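You operate a simulated robot arm through the tools that you are given. There is no shell and no other tool.

You are at the controls of a simulated robot arm. One attempt, no reset.

Task
Swap the middle conveyor's blue can for the pink one on its shelf.
Fine: belt switch Off first; blue can into the blue bin; then close the row up at the gate with the yellow button and set the switch to Line. Set down upright: blue can.
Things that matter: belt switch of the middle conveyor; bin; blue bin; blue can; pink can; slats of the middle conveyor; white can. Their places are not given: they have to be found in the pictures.

Only the result counts: the job must be done as asked and must still hold three seconds after the hand-in. Knocking over, shifting, dropping, spilling or breaking anything else fails it.

Robot
A 6-joint arm with a two-finger gripper, fixed in place. Base frame: the origin is on the floor under the middle of its stand, x ahead of it, y to its left, z up. Units: mm, rad, N and s.
With the tool pointing down near the work surface it reaches from about 140 to 660 mm from the base axis. Its first joint turns from -1.152 to 1.152 rad. Payload 2.45 kg.
The TCP is the grasp point between the finger pads, 30 mm short of the fingertips. In the tool frame z runs along the fingers and y along their closing line. The gripper opens to 106 mm; its body begins 79 mm behind the TCP.
Orientation is told as [roll, pitch, yaw] about the base's x, y, z axes, in that order, counted from this pose: with the fingers straight down and closing along the base's y, the tool's x points along the base's -x, its y along +y and its z along -z.

Tools
- The arm moves only by the tool send_rows. Its argument "series" is a list of rows, each a list of 7 numbers: the shift along the tool's x, y, z in mm, then the turn, a rotation vector about the tool's x, y, z in rad, then the closure, from 0 (fully open) to 1 (shut). In form: [[x, y, z, wx, wy, wz, grip], ...]. A call has 1 to 20 rows; each row shifts and turns the commanded pose from where the row before left it, along the tool's axes as they then stand. Each row takes 0.2 s and may step no farther than 50 mm and 0.15 rad from the row before; otherwise, or with a gripper value out of range, the whole call is refused. A pose out of reach is approached as far as the arm can. The call stops where the force on the tool passes 90 N (or 10 N more than at its start, if that is more) or the arm is blocked; 0.2 s more then pass. Each finger travels about 153 mm/s and halts on what it meets, pressing with about 38 N; the grip force reading is that of the motor and also rises with nothing between the fingers. The clock runs only during rows and for 0.2 s after the last one: add rows that do not move to give the fingers time. It gives the time, the measured TCP pose, the force on the tool (base axes), the opening and the grip force at its end, in the units of the frame above (readings bear some noise), with the torque about the TCP (base axes, N m) and any sound that the robot's microphone picked up.
- Cameras (640 x 400 px; columns grow to the right, rows downward): "scene" is fixed at [67, 436.6, 1420.6]; the picture's right is [-0.50, -0.86, 0.00], its down [-0.49, 0.29, -0.82] and it looks along [0.71, -0.42, -0.57] (base axes); focal length 227 px, centre (320, 200). "wrist" rides on the gripper at [76, -2, -106] in the tool frame; the picture's right is [0.02, 1.00, 0.00], its down [-0.78, 0.02, -0.62] and it looks along [-0.62, 0.01, 0.78] (tool axes); focal length 247 px, centre (320, 200).
- camera(camera): a new picture of that camera. It takes no simulated time.
- probe_pixels(camera, pixels): for up to 12 pixels [column, row] of the newest picture of that camera ("zoom" is the newest enlarged one), the place [x, y, z] in the base frame of the surface seen there, good to about 2 mm, but the place of the scene camera against the robot may be out by one fixed shift of up to 25 mm in any direction. It takes no simulated time.
- enlarge(camera, box): a new picture of the part [left, top, right, bottom] of that camera's present view, enlarged. It takes no simulated time.
- hand_in(): hands the job in; it is judged then, once.

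Open the gripper and draw the arm clear of the work before you hand the job in, unless the task says otherwise.

The tools are called as a command line: name --pt "numbers of a row" for each row, then --argument value for the rest, lists and objects as JSON in quotes. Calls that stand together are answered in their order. send_rows: Moves the arm, as the interface text tells. Its arguments: {"type":"object","properties":{"series":{"type":"array","items":{"type":"array","items":{"type":"number"}}}},"required":["series"]} The other tools are called the same way: camera (camera) takes a picture; probe_pixels (camera, pixels) gives the place of the surface under pixels of a picture; enlarge (camera, box) takes an enlarged picture of a part of a camera's view; hand_in () hands the job in.

At the start:

```text
time_s: 0.0
position: [409.7, -7.7, 1287.7]
tool_rot: [0.001, -0.001, -0.001]
force: [-0.6, 0.2, -0.3]
ft_torque: [0.02, -0.04, -0.02]
gripper_width: 105.8
grasp_force: 0.1
```

scene: 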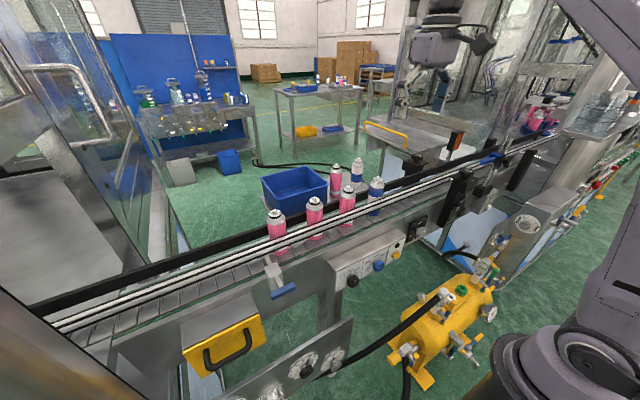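
wrist: 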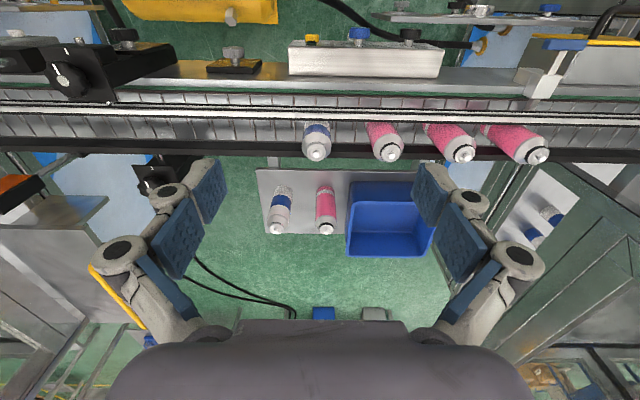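

The scene picture shows the belt with three pink cans (around 276,222; 314,212; 347,200) and one blue (375,190), and behind it a shelf with a blue bin (295,185) and a pink and a blue can (336,178; 357,172). I'll enlarge these regions to find the details.

enlarge --camera "scene" --box '[240, 140, 440, 265]'

enlarge --camera "scene" --box '[320, 215, 440, 290]'

enlarge --camera "wrist" --box '[0, 0, 640, 280]'

```text
3.20 times, centred on (340, 202) of scene
```

zoom: 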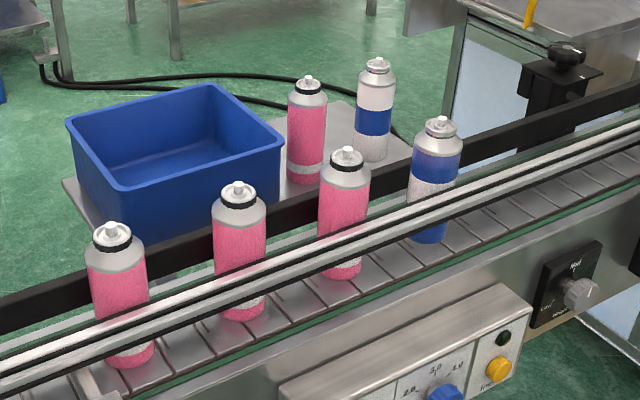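

```text
5.33 times, centred on (380, 252) of scene
```

zoom: 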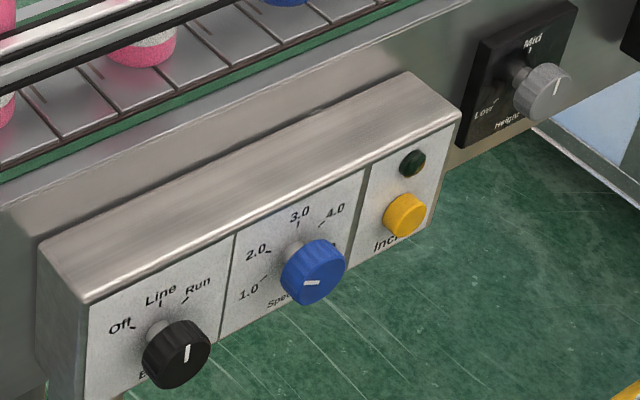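

```text
1.00 times, centred on (320, 140) of wrist (not enlarged: the box is as wide or as high as the picture)
```

zoom: 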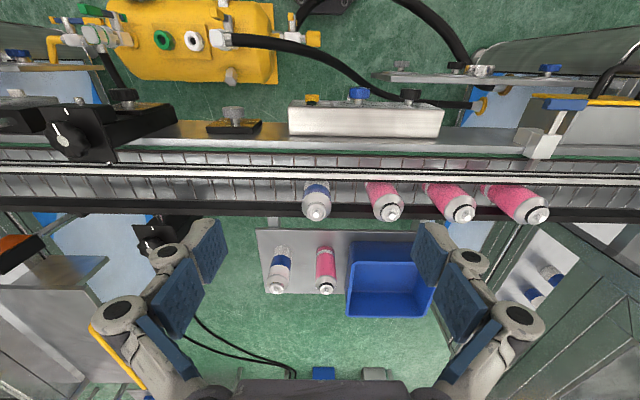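

The wrist view upside-down shows the belt cans (316,155 blue; 386,150, 460,150, 537,155 pink), shelf cans (281,210 white/blue; 326,210 pink), blue bin (390,220). I'll enlarge the wrist view on the belt and the panel.

enlarge --camera "wrist" --box '[200, 20, 456, 180]'

probe_pixels --camera "wrist" --pixels '[[318, 154], [391, 153], [463, 157], [537, 157], [276, 229], [325, 229], [290, 188], [349, 190], [436, 190], [347, 255], [430, 255], [390, 220]]'

probe_pixels --camera "wrist" --pixels '[[310, 40], [358, 33], [409, 33], [290, 60], [440, 60], [300, 47], [230, 130], [350, 130], [350, 108], [350, 118], [230, 153], [545, 85]]'

```text
2.50 times, centred on (328, 100) of wrist
```

zoom: 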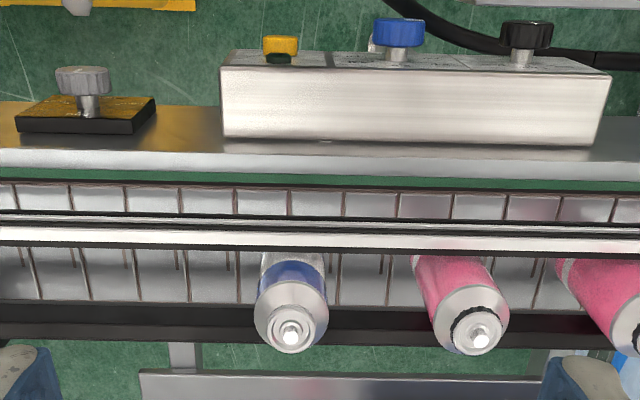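

```text
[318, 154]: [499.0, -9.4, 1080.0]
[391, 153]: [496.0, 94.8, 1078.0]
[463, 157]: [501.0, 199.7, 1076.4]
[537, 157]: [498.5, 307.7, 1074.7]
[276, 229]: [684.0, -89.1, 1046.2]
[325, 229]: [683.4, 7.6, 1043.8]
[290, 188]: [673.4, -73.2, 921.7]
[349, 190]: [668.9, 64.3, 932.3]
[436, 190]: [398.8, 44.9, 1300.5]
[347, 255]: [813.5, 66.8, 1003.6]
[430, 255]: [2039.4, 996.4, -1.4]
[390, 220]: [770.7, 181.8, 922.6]
```

```text
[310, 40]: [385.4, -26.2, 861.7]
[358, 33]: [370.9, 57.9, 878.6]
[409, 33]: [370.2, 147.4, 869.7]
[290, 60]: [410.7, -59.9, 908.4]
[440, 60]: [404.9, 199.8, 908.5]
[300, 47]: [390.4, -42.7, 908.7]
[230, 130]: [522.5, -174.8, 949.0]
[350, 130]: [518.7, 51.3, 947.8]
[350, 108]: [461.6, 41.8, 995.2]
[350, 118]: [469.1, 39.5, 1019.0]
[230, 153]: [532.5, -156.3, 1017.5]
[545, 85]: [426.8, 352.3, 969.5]
```

The belt slats lie near z≈948 and the cans stand around x≈498, tops near z≈1080. Now I look closer for a gate: the device at scene (275,270), the black devices around (455,190), and the panel.

enlarge --camera "scene" --box '[230, 225, 330, 310]'

enlarge --camera "scene" --box '[400, 120, 560, 240]'

enlarge --camera "scene" --box '[330, 240, 410, 295]'

enlarge --camera "wrist" --box '[440, 40, 640, 170]'

enlarge --camera "wrist" --box '[0, 20, 200, 170]'

```text
4.71 times, centred on (280, 268) of scene
```

zoom: 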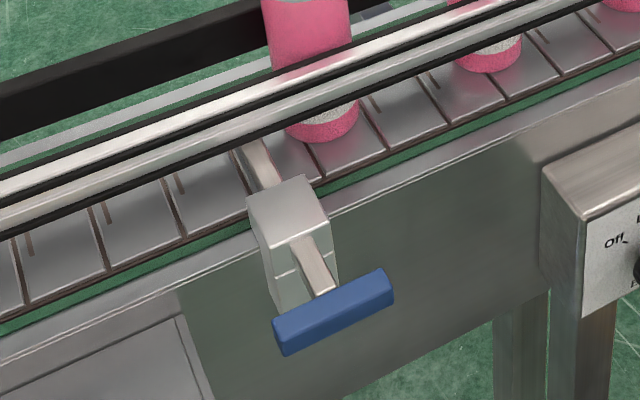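

```text
3.33 times, centred on (480, 180) of scene
```

zoom: 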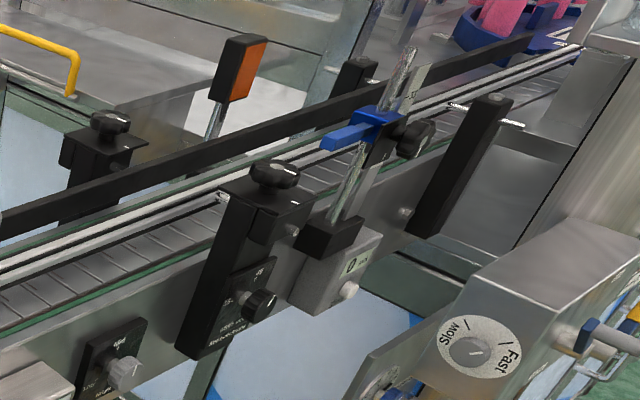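

```text
7.27 times, centred on (370, 268) of scene
```

zoom: 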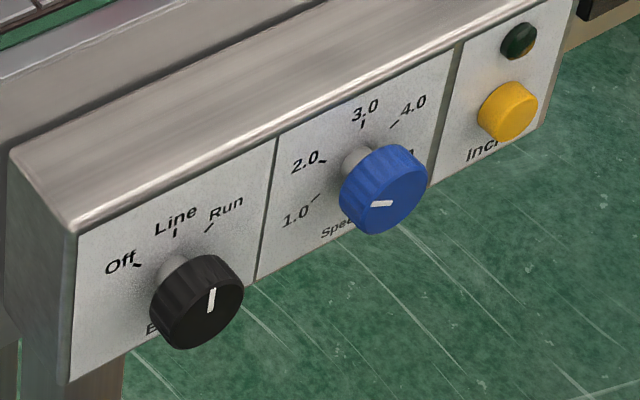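

```text
3.08 times, centred on (540, 105) of wrist
```

zoom: 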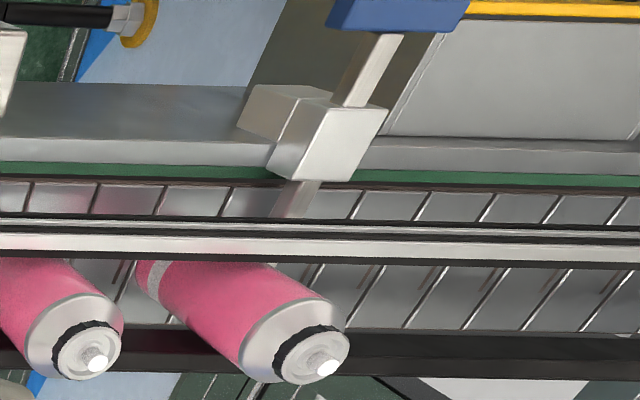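

```text
2.67 times, centred on (100, 95) of wrist
```

zoom: 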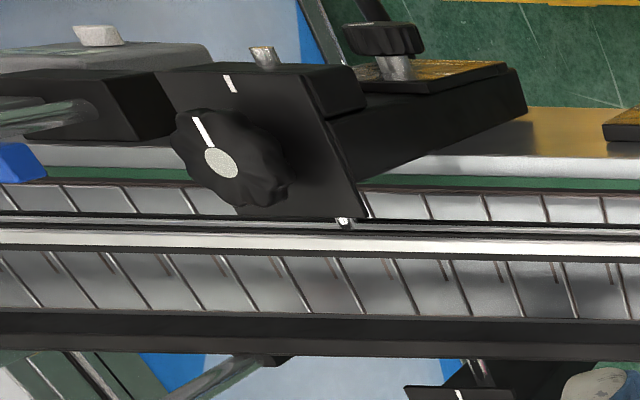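

The blue-handled slider at scene (282,285) looks like the gate (y≈350), just past the first pink can; the row runs toward +y. I probe the knobs, gate, robot base and shelf in the scene picture to compare with the wrist probes.

probe_pixels --camera "scene" --pixels '[[353, 281], [378, 265], [396, 254], [349, 273], [340, 275], [347, 190], [314, 200], [275, 213], [377, 180], [335, 166], [357, 161], [281, 276]]'

probe_pixels --camera "scene" --pixels '[[520, 360], [500, 390], [610, 300], [590, 365], [620, 200], [450, 390], [262, 181], [304, 168], [325, 177], [284, 195], [440, 280], [320, 345]]'

enlarge --camera "scene" --box '[240, 150, 400, 250]'

```text
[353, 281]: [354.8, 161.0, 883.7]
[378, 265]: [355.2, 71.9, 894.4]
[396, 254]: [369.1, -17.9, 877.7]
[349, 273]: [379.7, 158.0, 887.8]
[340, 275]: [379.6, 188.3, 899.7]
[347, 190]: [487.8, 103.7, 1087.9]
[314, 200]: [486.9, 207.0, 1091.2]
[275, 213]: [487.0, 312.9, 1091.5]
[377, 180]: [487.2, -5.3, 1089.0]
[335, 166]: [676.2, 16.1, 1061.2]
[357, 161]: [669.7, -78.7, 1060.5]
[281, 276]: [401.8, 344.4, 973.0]
```

```text
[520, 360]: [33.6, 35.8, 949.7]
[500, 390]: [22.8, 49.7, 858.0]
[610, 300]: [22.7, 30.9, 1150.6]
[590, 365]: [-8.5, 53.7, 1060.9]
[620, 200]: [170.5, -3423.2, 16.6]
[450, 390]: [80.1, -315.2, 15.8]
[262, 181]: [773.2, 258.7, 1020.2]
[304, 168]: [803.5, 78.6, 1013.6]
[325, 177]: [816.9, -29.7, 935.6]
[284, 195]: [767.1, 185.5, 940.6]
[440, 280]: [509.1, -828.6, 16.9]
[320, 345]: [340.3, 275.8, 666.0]
```

```text
4.00 times, centred on (320, 200) of scene
```

zoom: 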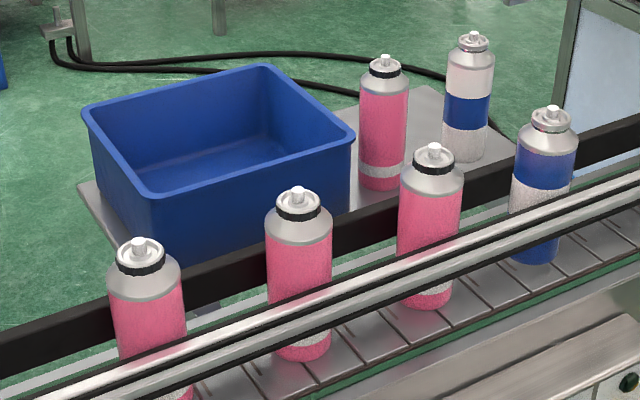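

Comparing both cameras, the scene camera reads about (-12, +8, +15) off. Before moving far I send one still row to check whether the belt is moving at the moment.

send_rows --pt "0 0 0 0 0 0 0"

enlarge --camera "scene" --box '[240, 150, 400, 250]'

```text
time_s: 0.4
position: [409.5, -9.8, 1288.4]
tool_rot: [-0.001, 0.001, -0.001]
force: [0.8, 0.2, -0.7]
ft_torque: [-0.03, 0.01, -0.02]
gripper_width: 105.8
grasp_force: 0.0
```

```text
4.00 times, centred on (320, 200) of scene
```

zoom: 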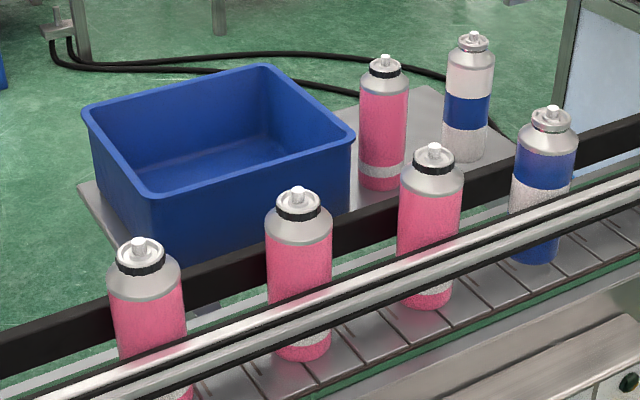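

No can moved, so the belt is standing for now. I draw the arm back to about x=250, y=100 and tilt the tool forward to look at the panel face.

send_rows --pt "30 20 10 0 0 0 0" --pt "40 27 30 0 0 0 0" --pt "40 27 30 0 0 0 0" --pt "40 27 30 0 0 0 0" --pt "0 0 0 0 -0.12 0 0" --pt "0 0 0 0 -0.12 0 0" --pt "0 0 0 0 -0.12 0 0" --pt "0 0 0 0 -0.12 0 0"

camera --camera "wrist"

camera --camera "scene"

```text
refused: row 2 steps farther than a row can; nothing moved
```

```text
taken
```

wrist: 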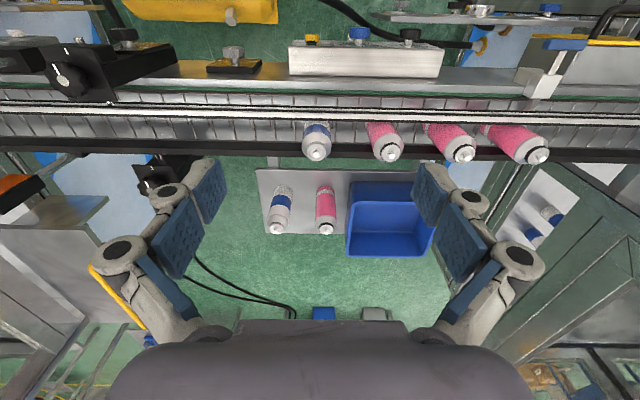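

```text
taken
```

scene: 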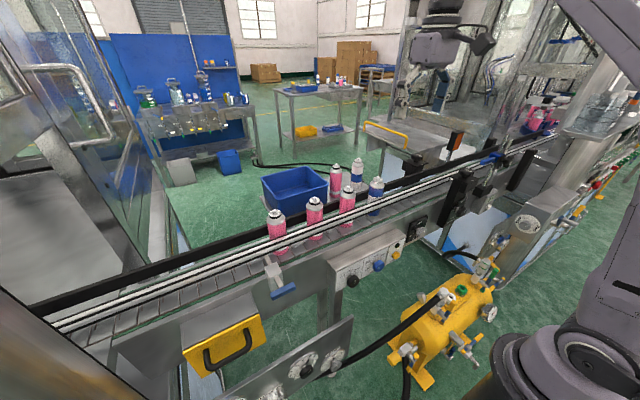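

The call was refused because a row's step exceeded 50 mm; nothing moved. I resend with shorter steps.

send_rows --pt "30 20 20 0 0 0 0" --pt "30 20 20 0 0 0 0" --pt "30 20 20 0 0 0 0" --pt "30 20 20 0 0 0 0" --pt "30 20 20 0 0 0 0" --pt "0 0 0 0 -0.12 0 0" --pt "0 0 0 0 -0.12 0 0" --pt "0 0 0 0 -0.12 0 0" --pt "0 0 0 0 -0.12 0 0"

camera --camera "wrist"

camera --camera "scene"

```text
time_s: 2.4
position: [258.4, 91.4, 1189.5]
tool_rot: [-0.001, -0.485, -0.001]
force: [-0.1, 0.0, 0.8]
ft_torque: [0.01, -0.05, 0.0]
gripper_width: 105.8
grasp_force: 0.1
```

```text
taken
```

wrist: 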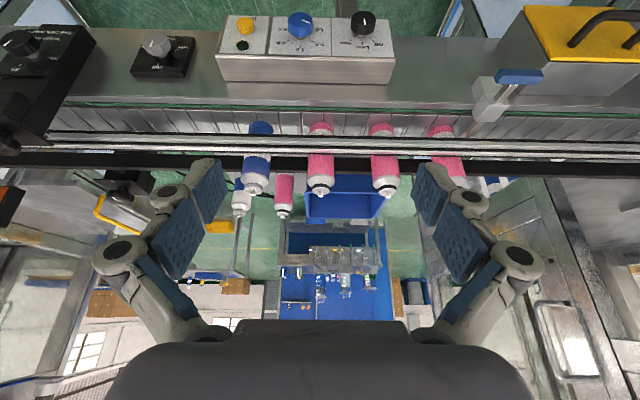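

```text
taken
```

scene: 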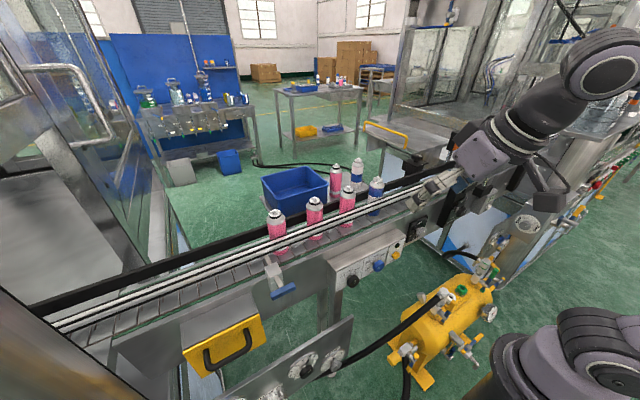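

The panel now shows at the top of the wrist picture (yellow 246,27; blue 300,27; black 362,22), with the height dial at (160,50). I enlarge it and the gate at (505,90).

enlarge --camera "wrist" --box '[200, 0, 420, 110]'

enlarge --camera "wrist" --box '[380, 50, 560, 170]'

probe_pixels --camera "wrist" --pixels '[[365, 20], [364, 30], [299, 25], [246, 27], [391, 50], [228, 20], [300, 60], [320, 144], [300, 147], [240, 158], [500, 85], [520, 76]]'

```text
2.91 times, centred on (310, 55) of wrist
```

zoom: 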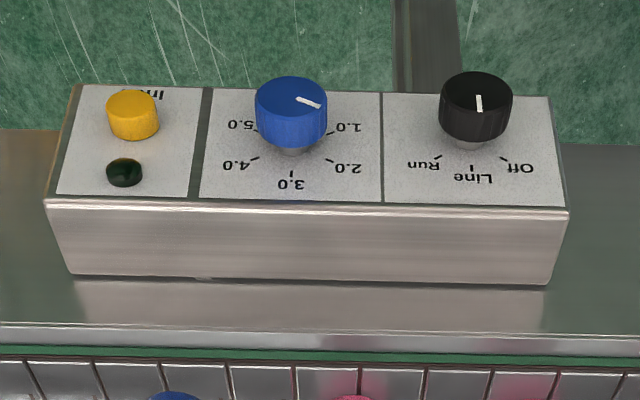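

```text
3.33 times, centred on (470, 110) of wrist
```

zoom: 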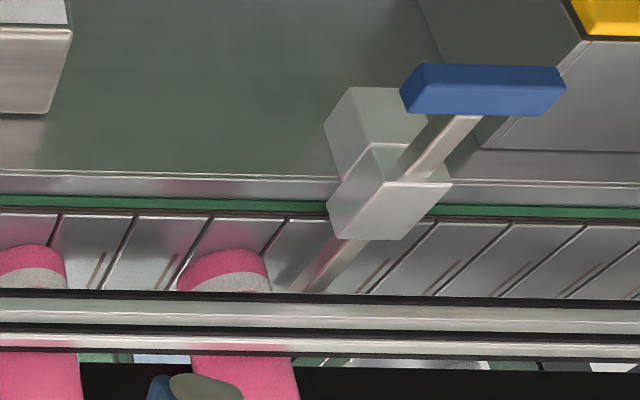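

```text
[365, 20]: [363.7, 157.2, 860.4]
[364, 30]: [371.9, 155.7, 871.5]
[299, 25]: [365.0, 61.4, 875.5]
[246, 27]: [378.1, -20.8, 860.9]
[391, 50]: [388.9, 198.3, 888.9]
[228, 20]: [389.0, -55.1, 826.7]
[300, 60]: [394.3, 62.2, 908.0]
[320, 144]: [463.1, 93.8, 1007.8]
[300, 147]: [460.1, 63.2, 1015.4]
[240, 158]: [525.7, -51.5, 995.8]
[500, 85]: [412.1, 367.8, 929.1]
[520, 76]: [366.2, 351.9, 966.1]
```

The black switch's mark points down in this upside-down view, i.e. at "Line"; Off is to its left seen from the robot. I enlarge the black knob and probe its ticks for axis and angle.

enlarge --camera "wrist" --box '[320, 0, 420, 80]'

```text
5.00 times, centred on (370, 40) of wrist
```

zoom: 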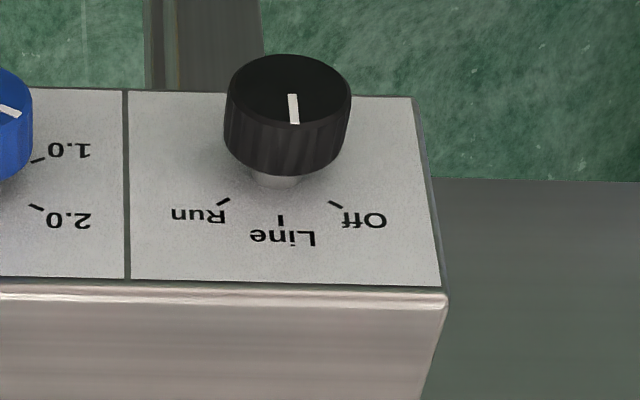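

probe_pixels --camera "zoom" --pixels '[[281, 220], [336, 204], [223, 202], [293, 108], [290, 80], [290, 60], [235, 90], [346, 95], [288, 150], [275, 180], [200, 120], [390, 130]]'

```text
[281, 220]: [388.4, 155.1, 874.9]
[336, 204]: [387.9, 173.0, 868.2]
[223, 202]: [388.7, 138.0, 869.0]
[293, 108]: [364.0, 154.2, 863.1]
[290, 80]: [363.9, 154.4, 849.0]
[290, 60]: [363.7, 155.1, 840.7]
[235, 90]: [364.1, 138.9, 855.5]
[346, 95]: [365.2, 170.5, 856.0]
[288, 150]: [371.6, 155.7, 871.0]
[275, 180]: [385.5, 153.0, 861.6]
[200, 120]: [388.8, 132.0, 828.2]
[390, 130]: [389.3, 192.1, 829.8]
```

The knob centre is about (364 face, y 155, z 854), diameter ~33, panel face x≈389; Off lies about 50° counterclockwise from Line. I go down in front of the panel while tilting the tool toward horizontal, keeping fingers short of x=345.

send_rows --pt "9.21 12.8 38.05 0 -0.12 0 0.3" --pt "13.7 12.8 36.67 0 -0.12 0 0.4" --pt "18 12.8 34.77 0 -0.12 0 0.4" --pt "22 12.8 32.36 0 -0.12 0 0.4" --pt "25.74 12.8 29.49 0 -0.12 0 0.4"

camera --camera "wrist"

camera --camera "scene"

```text
time_s: 3.6
position: [306.1, 156.0, 999.4]
tool_rot: [0.002, -1.084, -0.001]
force: [-2.5, -3.7, -1.3]
ft_torque: [0.09, -0.25, 0.24]
gripper_width: 63.4
grasp_force: 0.0
```

```text
taken
```

wrist: 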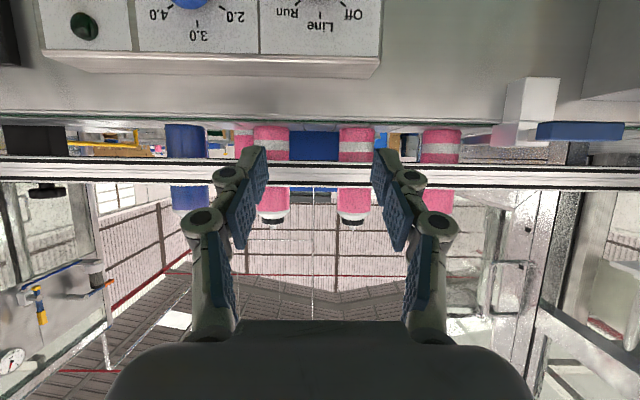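

```text
taken
```

scene: 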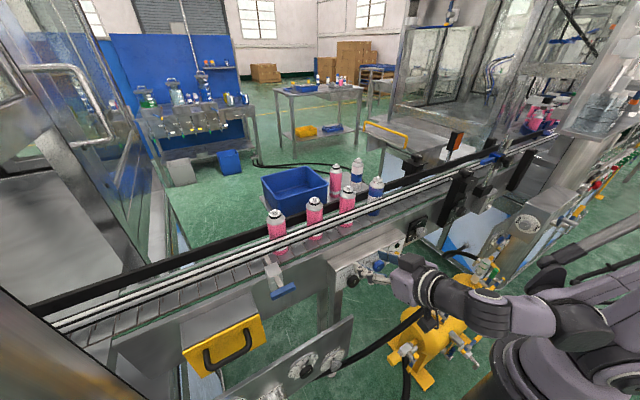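

The gripper reached (306,156,999) at 62° tilt, and the panel shows at the top of the wrist picture. I check what lies under the arm (tank, hose, plate) with probes before descending further.

probe_pixels --camera "scene" --pixels '[[440, 295], [460, 290], [400, 320], [370, 340], [410, 345], [435, 320], [462, 345], [485, 270], [330, 360], [345, 325], [430, 290], [420, 315]]'

enlarge --camera "scene" --box '[320, 230, 560, 380]'

```text
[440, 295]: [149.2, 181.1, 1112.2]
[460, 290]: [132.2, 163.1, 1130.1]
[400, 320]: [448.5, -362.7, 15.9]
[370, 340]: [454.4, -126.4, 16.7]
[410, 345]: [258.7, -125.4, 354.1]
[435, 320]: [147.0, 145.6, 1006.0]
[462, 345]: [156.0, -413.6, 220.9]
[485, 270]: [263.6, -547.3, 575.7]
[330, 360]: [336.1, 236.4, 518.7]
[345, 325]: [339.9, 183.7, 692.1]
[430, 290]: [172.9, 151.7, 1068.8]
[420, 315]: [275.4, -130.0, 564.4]
```

```text
2.67 times, centred on (440, 305) of scene
```

zoom: 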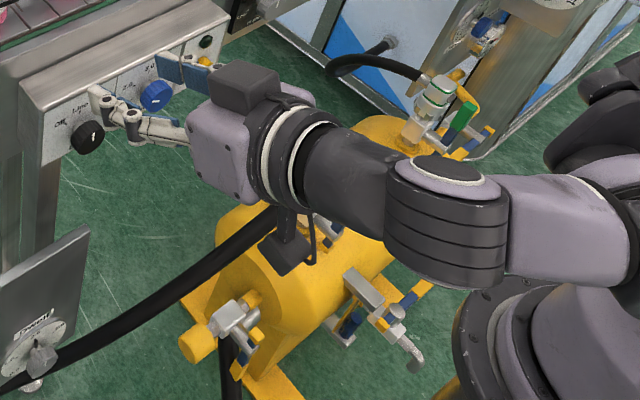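

Nothing stands above z≈700 under the gripper. I finish tilting to horizontal and descend to z≈854 at x≈306.

send_rows --pt "32.08 0 16.98 0 -0.122 0 0.4" --pt "33.9 0 12.95 0 -0.122 0 0.4" --pt "35.24 0 8.73 0 -0.122 0 0.4" --pt "36.03 0 4.41 0 -0.121 0 0.4" --pt "0 0 0 0 0 0 0.4"

camera --camera "wrist"

camera --camera "scene"

```text
time_s: 4.8
position: [312.9, 169.3, 1069.8]
tool_rot: [0.111, -1.569, -0.112]
force: [0.3, -0.4, -0.1]
ft_torque: [0.01, -0.01, 0.02]
gripper_width: 63.6
grasp_force: 0.2
out of reach, approached as far as the arm can: row 1, 2, 3, 4
```

```text
taken
```

wrist: 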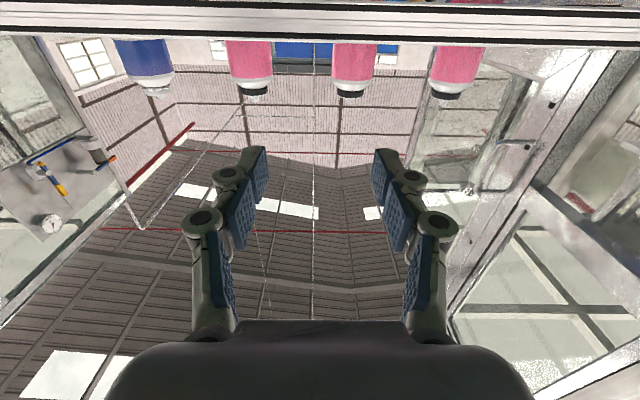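

```text
taken
```

scene: 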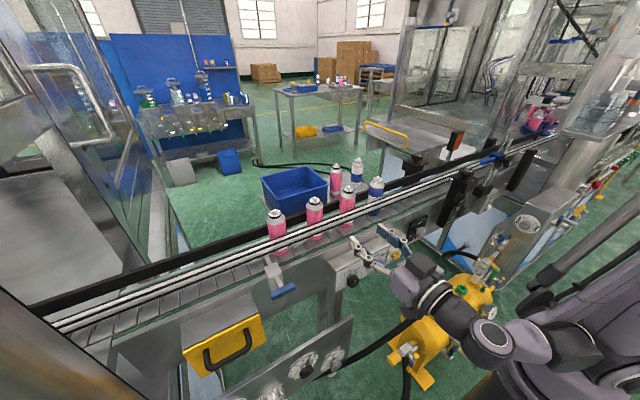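

The horizontal pose at z=854 is out of the arm's reach; it stands at (313,169,1070) instead. I undo those rows to return to the reachable 62° tilt and see where the commanded pose really is.

send_rows --pt "-36.3 0 0 0 0.121 0 0.4" --pt "-36.03 0 -4.41 0 0.122 0 0.4" --pt "-35.24 0 -8.73 0 0.122 0 0.4" --pt "-33.9 0 -12.95 0 0.122 0 0.4" --pt "0 0 0 0 0 0 0.4"

```text
time_s: 6.0
position: [312.2, 167.6, 1215.3]
tool_rot: [0.0, -1.078, 0.0]
force: [-0.5, -0.3, 0.5]
ft_torque: [0.01, -0.01, 0.02]
gripper_width: 63.6
grasp_force: 0.2
```

After an unreachable row the commanded pose restarts from the actual one: now (312,168,1215) at 62°. I set the tilt to about 55° and descend in stages, watching for the reach notice.

send_rows --pt "0 -2 0 0 0.12 0 0.4" --pt "32.7 -2 23 0 0 0 0.4" --pt "32.7 -2 23 0 0 0 0.4" --pt "32.7 -2 23 0 0 0 0.4" --pt "32.7 -2 23 0 0 0 0.4" --pt "32.7 -2 23 0 0 0 0.4" --pt "32.7 0 23 0 0 0 0.4"

```text
time_s: 7.6
position: [314.2, 157.2, 975.1]
tool_rot: [0.001, -0.962, -0.001]
force: [0.1, -0.2, -0.4]
ft_torque: [0.0, -0.01, -0.02]
gripper_width: 63.3
grasp_force: 0.0
```

All rows were reached. I go on down two rows at a time toward z≈895.

send_rows --pt "32.7 0 23 0 0 0 0.4" --pt "32.7 -1 23 0 0 0 0.4"

camera --camera "wrist"

camera --camera "scene"

```text
time_s: 8.2
position: [315.0, 157.6, 939.2]
tool_rot: [0.001, -0.961, -0.002]
force: [0.6, -0.3, 0.0]
ft_torque: [-0.03, 0.02, -0.01]
gripper_width: 63.7
grasp_force: 0.1
out of reach, approached as far as the arm can: row 1, 2
```

```text
taken
```

wrist: 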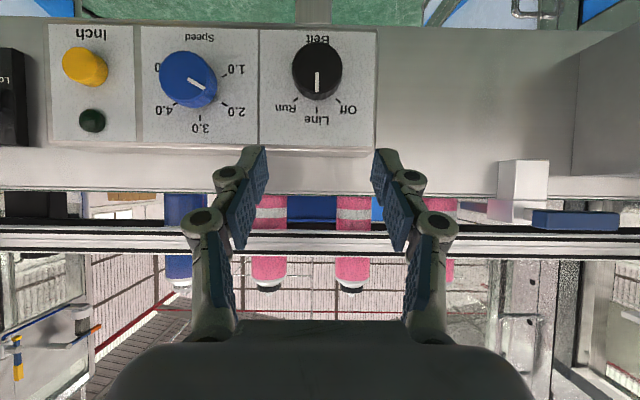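

```text
taken
```

scene: 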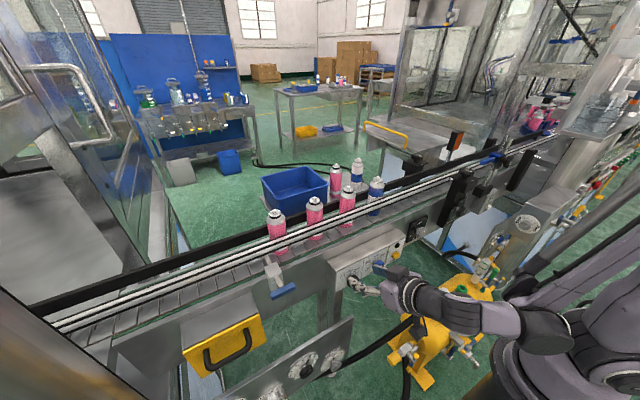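

The button is labelled "Inch" and the knob "Belt"; the switch still points at Line. The folded arm cannot go lower at this x/tilt, so I measure the knob more precisely here, then use a smaller tilt farther forward.

enlarge --camera "wrist" --box '[270, 25, 370, 125]'

```text
4.00 times, centred on (320, 75) of wrist
```

zoom: 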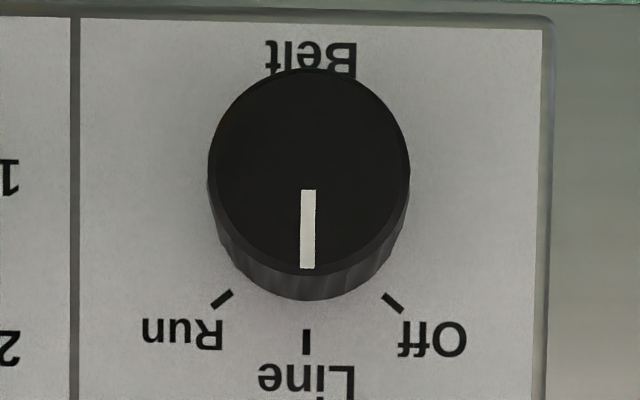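

probe_pixels --camera "zoom" --pixels '[[306, 342], [393, 303], [222, 300], [308, 195], [308, 262], [214, 170], [404, 170], [308, 76], [308, 276], [308, 295], [110, 200], [520, 200]]'

```text
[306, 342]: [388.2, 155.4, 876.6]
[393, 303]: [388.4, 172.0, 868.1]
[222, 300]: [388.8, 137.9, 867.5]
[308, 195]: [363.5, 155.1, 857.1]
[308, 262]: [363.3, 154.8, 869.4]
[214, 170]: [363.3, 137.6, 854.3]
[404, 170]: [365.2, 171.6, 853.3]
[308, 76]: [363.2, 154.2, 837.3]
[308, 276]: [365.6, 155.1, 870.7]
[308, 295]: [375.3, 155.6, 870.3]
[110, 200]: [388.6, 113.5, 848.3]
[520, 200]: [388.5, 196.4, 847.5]
```

Knob: centre (y 154.8, z 854), radius 17, face x 363.5; Off tick at 50° toward +y. I move to a stand-off at about (329,155,896) with 46° tilt.

send_rows --pt "-4 -1 5.7 0 0.08 0 0.4" --pt "-4.45 -1.5 5.4 0 0.081 0 0.4" --pt "7.7 0 7.5 0 0 0 0.4" --pt "7.7 0 7.5 0 0 0 0.4" --pt "7.7 0 7.5 0 0 0 0.4" --pt "7.7 0 7.5 0 0 0 0.4" --pt "0 0 0 0 0 0 0.4"

camera --camera "wrist"

```text
time_s: 9.8
position: [329.1, 155.0, 907.4]
tool_rot: [-0.001, -0.8, 0.0]
force: [0.2, 0.1, 0.7]
ft_torque: [0.01, 0.01, 0.0]
gripper_width: 63.7
grasp_force: 0.0
out of reach, approached as far as the arm can: row 6
```

```text
taken
```

wrist: 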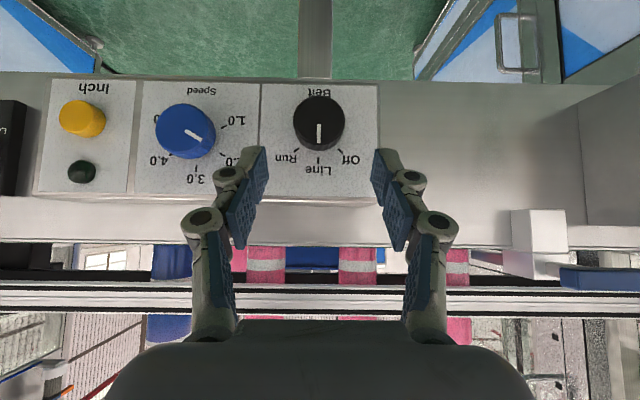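

At this tilt the arm bottoms out at z≈906, so I lessen the tilt to about 34° where the wrist stays higher, and check the reach at the stand-off (337,155,905).

send_rows --pt "-1.4 0 4.3 0 0.1 0 0.4" --pt "-1.6 0 4 0 0.1 0 0.4" --pt "0 0 5 0 0 0 0.4" --pt "0 0 5 0 0 0 0.4" --pt "0 0 0 0 0 0 0.4"

camera --camera "wrist"

```text
time_s: 11.0
position: [342.7, 156.6, 896.3]
tool_rot: [0.0, -0.599, 0.0]
force: [0.3, -0.2, -0.3]
ft_torque: [-0.01, 0.01, 0.0]
gripper_width: 63.4
grasp_force: 0.2
```

```text
taken
```

wrist: 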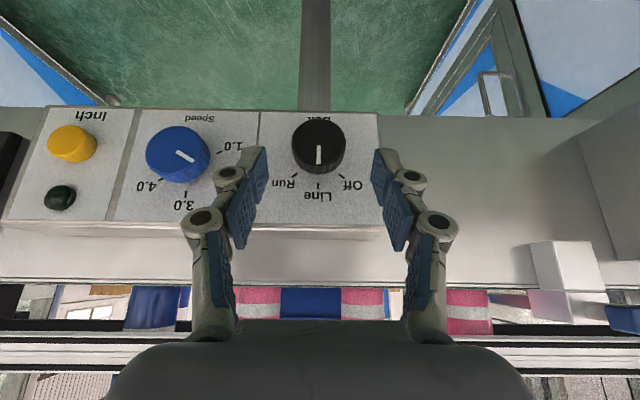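

Reached (342.7,156.6,896.3) with no limit notice; the knob (318,147) sits beyond the fingertips, centred between them. I probe the finger pads for their size before closing in.

probe_pixels --camera "wrist" --pixels '[[258, 150], [266, 160], [262, 185], [252, 160], [235, 165], [225, 175], [380, 155], [392, 155], [400, 165], [240, 245], [200, 225], [210, 290]]'

enlarge --camera "wrist" --box '[170, 100, 470, 290]'

```text
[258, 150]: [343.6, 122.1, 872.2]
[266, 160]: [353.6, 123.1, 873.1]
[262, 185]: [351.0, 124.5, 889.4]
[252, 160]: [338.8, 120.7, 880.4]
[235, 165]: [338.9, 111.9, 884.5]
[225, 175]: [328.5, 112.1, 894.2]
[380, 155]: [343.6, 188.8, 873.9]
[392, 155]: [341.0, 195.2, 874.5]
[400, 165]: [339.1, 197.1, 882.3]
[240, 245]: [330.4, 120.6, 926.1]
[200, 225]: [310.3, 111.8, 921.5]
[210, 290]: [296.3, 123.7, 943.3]
```

```text
2.11 times, centred on (320, 195) of wrist
```

zoom: 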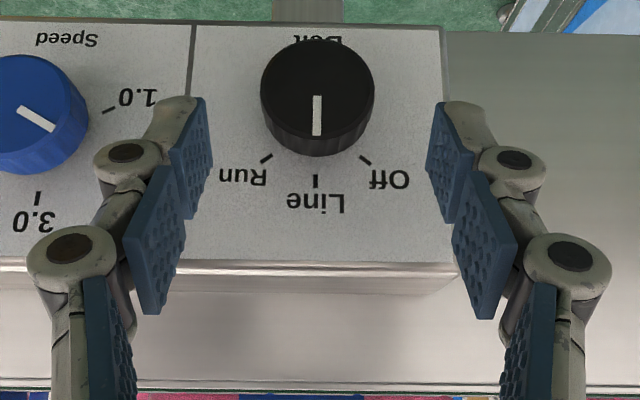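

The pads are about 26 mm wide and 12 mm thick. I move about 30 mm along the tool axis so that the knob lies between the fingertip pads at TCP ≈ (357,155,870), leaving the tips ~4 mm off the panel.

send_rows --pt "1 -0.5 10 0 0 0 0.4" --pt "1 -0.5 10 0 0 0 0.4" --pt "1 -0.6 9.8 0 0 0 0.4" --pt "0 0 0 0 0 0 0.4"

camera --camera "wrist"

```text
time_s: 12.0
position: [358.3, 153.2, 869.3]
tool_rot: [0.002, -0.601, 0.001]
force: [0.3, -0.4, 0.1]
ft_torque: [-0.03, -0.01, 0.01]
gripper_width: 63.6
grasp_force: 0.1
```

```text
taken
```

wrist: 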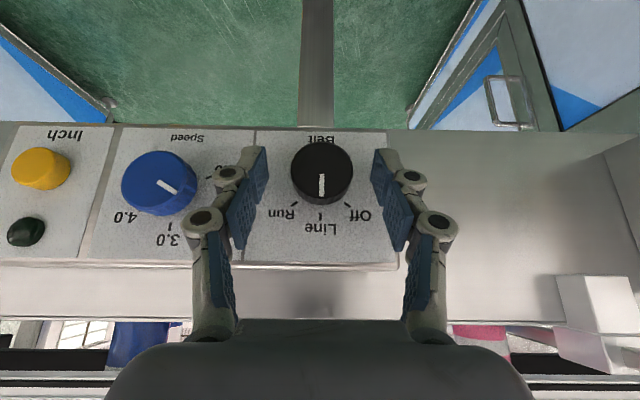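

The knob (321,173) is centred between the fingertips. I close on it.

send_rows --pt "0 0 0 0 0 0 0.6" --pt "0 0 0 0 0 0 0.8" --pt "0 0 0 0 0 0 0.8"

enlarge --camera "wrist" --box '[200, 100, 440, 250]'

```text
time_s: 12.8
position: [357.5, 155.6, 870.3]
tool_rot: [0.001, -0.602, 0.001]
force: [-1.7, 8.0, 0.6]
ft_torque: [0.13, 0.1, 0.22]
gripper_width: 34.9
grasp_force: 45.6
```

```text
2.67 times, centred on (320, 175) of wrist
```

zoom: 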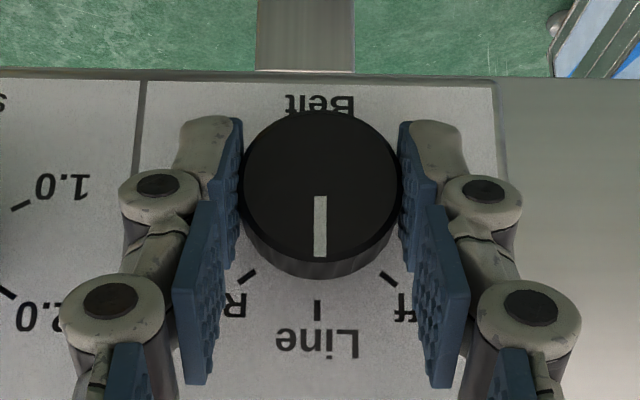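

The knob is held (opening 34.9 mm, 46 N). I turn it counterclockwise about its own axis (base x), first half of the 50°.

send_rows --pt "0.05 1.74 0.08 0.09 0 -0.0617 0.8" --pt "0.05 1.74 0.08 0.09 0 -0.0617 0.8" --pt "0.05 1.74 0.08 0.09 0 -0.0617 0.8" --pt "0.05 1.74 0.08 0.09 0 -0.0617 0.8"

camera --camera "wrist"

camera --camera "scene"

```text
time_s: 13.8
position: [357.9, 160.8, 868.0]
tool_rot: [-0.516, -0.539, 0.285]
force: [-7.9, 10.2, 6.2]
ft_torque: [0.12, -0.39, 0.33]
gripper_width: 34.6
grasp_force: 45.0
```

```text
taken
```

wrist: 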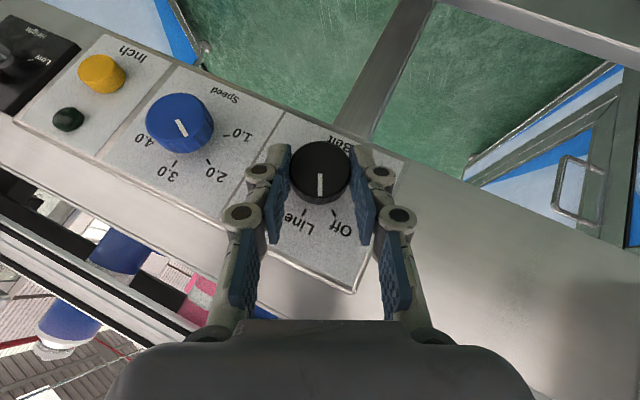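

```text
taken
```

scene: 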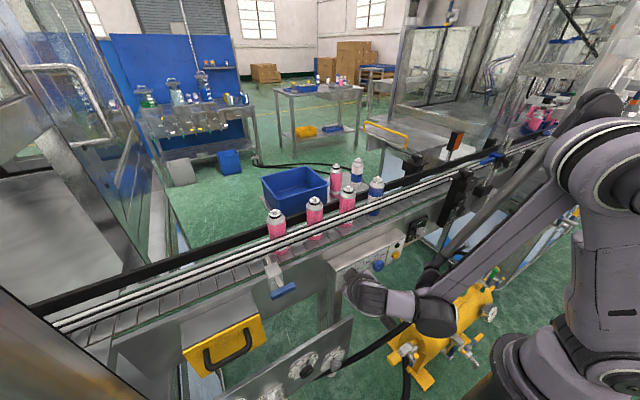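

The knob turns with the gripper; its mark is now between Line and Off. I continue with the remaining half.

send_rows --pt "0.05 1.74 0.08 0.09 0 -0.0617 0.8" --pt "0.05 1.74 0.08 0.09 0 -0.0617 0.8" --pt "0.05 1.74 0.08 0.09 0 -0.0617 0.8" --pt "0.05 1.74 0.08 0.09 0 -0.0617 0.8" --pt "0 0 0 0 0 0 0.8"

camera --camera "wrist"

enlarge --camera "wrist" --box '[240, 110, 400, 230]'

```text
time_s: 15.0
position: [355.7, 166.6, 863.1]
tool_rot: [-0.969, -0.371, 0.486]
force: [-5.7, 9.0, 12.3]
ft_torque: [0.06, -0.53, 0.0]
gripper_width: 34.5
grasp_force: 45.1
```

```text
taken
```

wrist: 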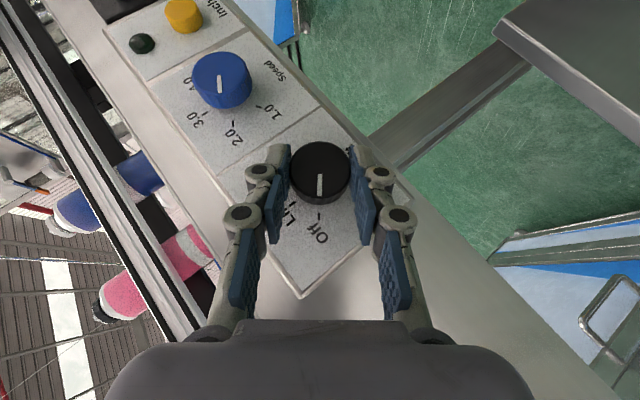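

```text
3.33 times, centred on (320, 170) of wrist
```

zoom: 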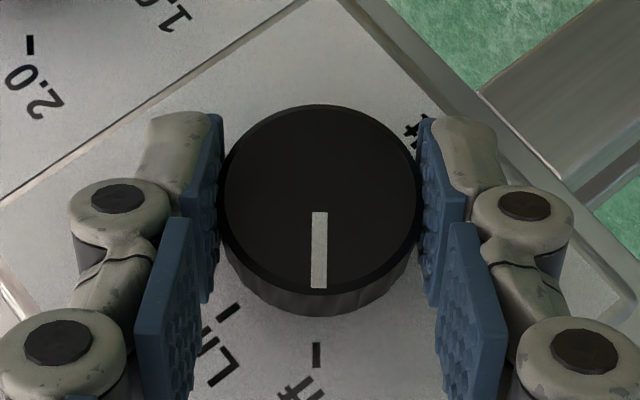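

The mark now lines up with the Off tick (317,355 in the zoom). I open the fingers and back off along the tool axis, then check the knob.

send_rows --pt "0 0 0 0 0 0 0.6" --pt "0 0 0 0 0 0 0.4" --pt "0 0 -15 0 0 0 0.4" --pt "0 0 -20 0 0 0 0.4" --pt "0 0 -20 0 0 0 0.4"

camera --camera "wrist"

enlarge --camera "wrist" --box '[220, 60, 400, 195]'

camera --camera "scene"

```text
time_s: 16.2
position: [325.9, 201.8, 892.6]
tool_rot: [-0.965, -0.371, 0.484]
force: [-0.3, -0.4, -0.5]
ft_torque: [0.03, 0.0, 0.01]
gripper_width: 63.4
grasp_force: 0.1
```

```text
taken
```

wrist: 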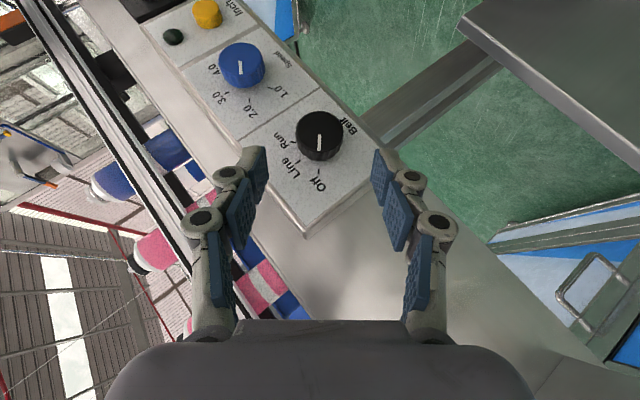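

```text
2.96 times, centred on (310, 128) of wrist
```

zoom: 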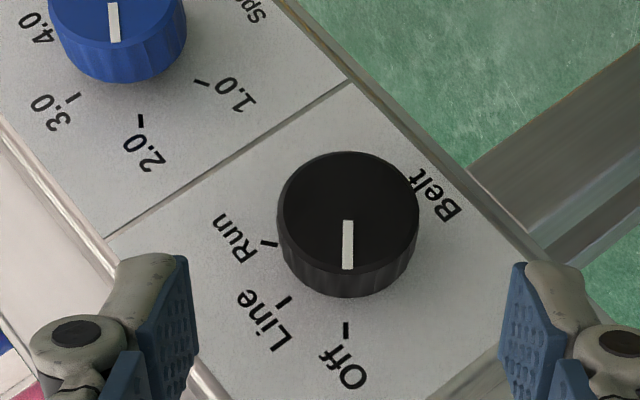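

```text
taken
```

scene: 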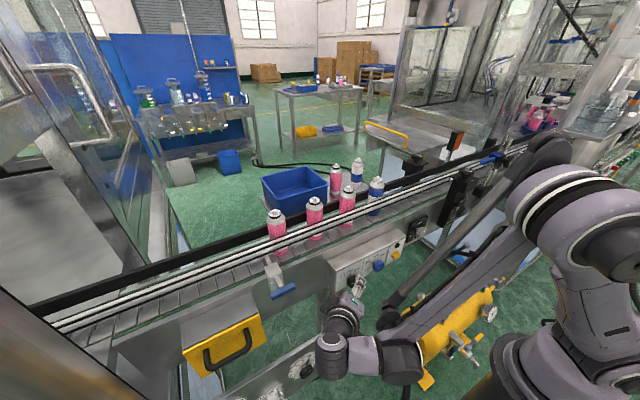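

The switch stands at Off after release. I raise the tool 120 mm and turn it back upright about the base x axis.

send_rows --pt "-14.5 -30.6 -21.2 0 0 0 0.4" --pt "-14.5 -30.6 -21.2 0 0 0 0.4" --pt "-14.5 -30.6 -21.2 0 0 0 0.4" --pt "0 0 0 -0.09 0 0.0617 0.4" --pt "0 0 0 -0.09 0 0.0617 0.4" --pt "0 0 0 -0.09 0 0.0617 0.4" --pt "0 0 0 -0.09 0 0.0617 0.4" --pt "0 0 0 -0.09 0 0.0617 0.4" --pt "0 0 0 -0.09 0 0.0617 0.4" --pt "0 0 0 -0.09 0 0.0617 0.4" --pt "0 0 0 -0.09 0 0.0617 0.4"

```text
time_s: 18.6
position: [327.1, 201.1, 1013.6]
tool_rot: [0.005, -0.6, -0.002]
force: [-0.3, 0.0, 0.1]
ft_torque: [0.02, 0.03, 0.02]
gripper_width: 63.6
grasp_force: 0.1
```

The arm is upright again at (327,201,1014). I take a fresh scene enlargement of the shelf and bin, and probe the bin's rim, its floor and the cans.

enlarge --camera "scene" --box '[240, 140, 400, 250]'

camera --camera "scene"

```text
3.64 times, centred on (320, 195) of scene
```

zoom: 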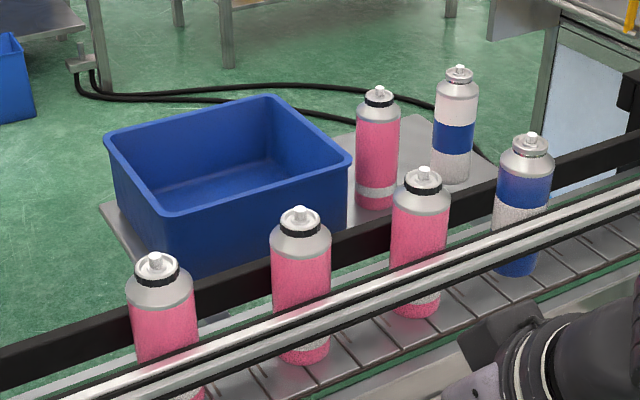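

```text
taken
```

scene: 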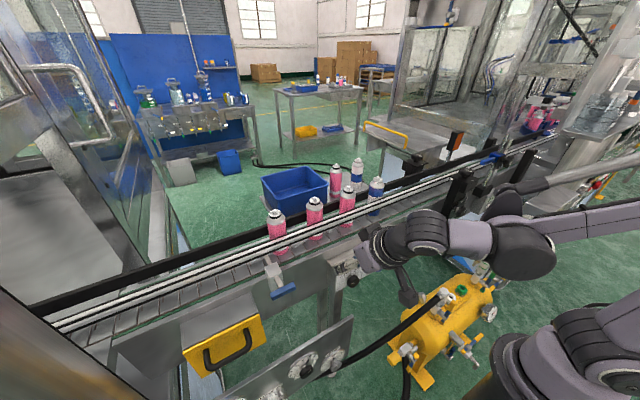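

I probe the bin and shelf in this zoom.

probe_pixels --camera "zoom" --pixels '[[165, 213], [108, 136], [270, 97], [350, 160], [210, 190], [270, 165], [165, 190], [400, 130], [424, 165], [378, 92], [459, 72], [531, 137]]'

probe_pixels --camera "zoom" --pixels '[[340, 190], [480, 180], [130, 215], [40, 355], [560, 165], [580, 175], [400, 285], [130, 365], [300, 215], [156, 262], [525, 265], [480, 310]]'

```text
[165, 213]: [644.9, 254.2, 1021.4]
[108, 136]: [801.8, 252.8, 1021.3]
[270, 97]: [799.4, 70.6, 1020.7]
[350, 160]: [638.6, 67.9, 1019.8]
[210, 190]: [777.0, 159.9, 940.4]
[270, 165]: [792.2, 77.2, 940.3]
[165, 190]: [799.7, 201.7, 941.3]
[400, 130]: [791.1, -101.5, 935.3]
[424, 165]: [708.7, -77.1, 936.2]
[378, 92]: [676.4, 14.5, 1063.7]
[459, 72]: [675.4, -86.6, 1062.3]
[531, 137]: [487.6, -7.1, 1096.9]
```

```text
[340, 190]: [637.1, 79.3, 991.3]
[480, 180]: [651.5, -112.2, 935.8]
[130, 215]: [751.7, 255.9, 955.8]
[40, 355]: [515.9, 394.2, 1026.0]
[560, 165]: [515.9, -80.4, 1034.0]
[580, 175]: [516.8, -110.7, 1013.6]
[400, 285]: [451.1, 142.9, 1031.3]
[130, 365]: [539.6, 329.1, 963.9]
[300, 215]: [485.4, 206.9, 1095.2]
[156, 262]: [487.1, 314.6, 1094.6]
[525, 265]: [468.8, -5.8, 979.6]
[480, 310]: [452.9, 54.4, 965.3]
```

Bin (corrected): rim x≈652–814, y≈62–248, rim z≈1005, floor z≈924; rails top out near z≈1018. I raise the arm and bring it in front of the blue can to see it from close by.

send_rows --pt "-26.5 -35 -12.15 0 0 0 0.4" --pt "-26.5 -35 -12.15 0 0 0 0.4" --pt "-26.5 -35 -12.15 0 0 0 0.4" --pt "-26.5 -35 -12.15 0 0 0 0.4" --pt "-26.5 -35 -12.15 0 0 0 0.4" --pt "-26.5 -35 -12.15 0 0 0 0.4" --pt "0 0 0 0 0 0 0.4"

camera --camera "wrist"

camera --camera "scene"

```text
time_s: 20.2
position: [416.0, -9.2, 1162.9]
tool_rot: [-0.001, -0.599, 0.003]
force: [-0.2, -0.4, 0.9]
ft_torque: [0.02, 0.03, -0.01]
gripper_width: 63.8
grasp_force: 0.1
```

```text
taken
```

wrist: 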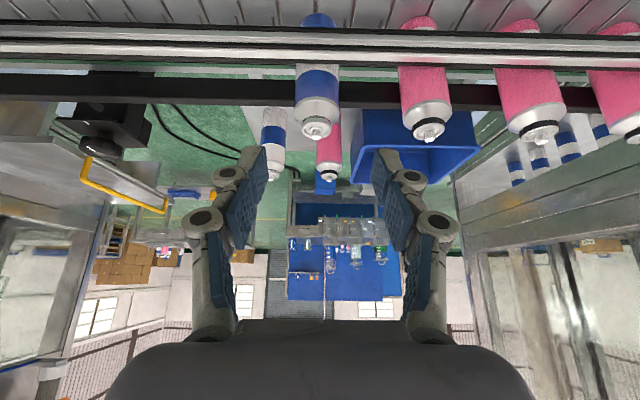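

```text
taken
```

scene: 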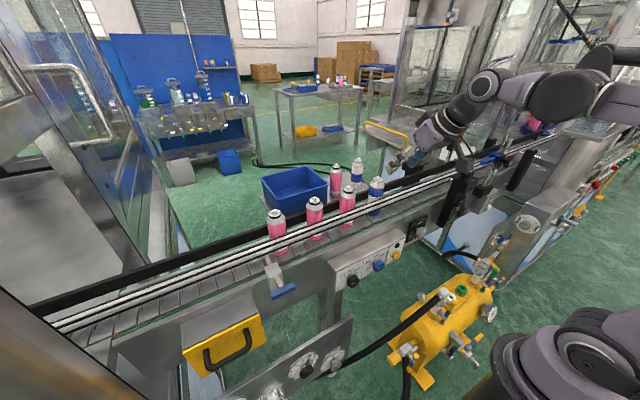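

The blue can shows at (317,90) in the wrist view with the shelf's white can (273,150), pink can (328,155) and bin (415,140) behind. I enlarge and probe.

enlarge --camera "wrist" --box '[230, 0, 490, 190]'

```text
2.11 times, centred on (360, 95) of wrist
```

zoom: 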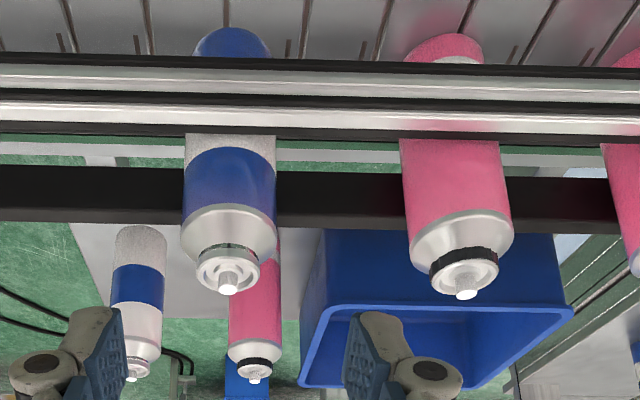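

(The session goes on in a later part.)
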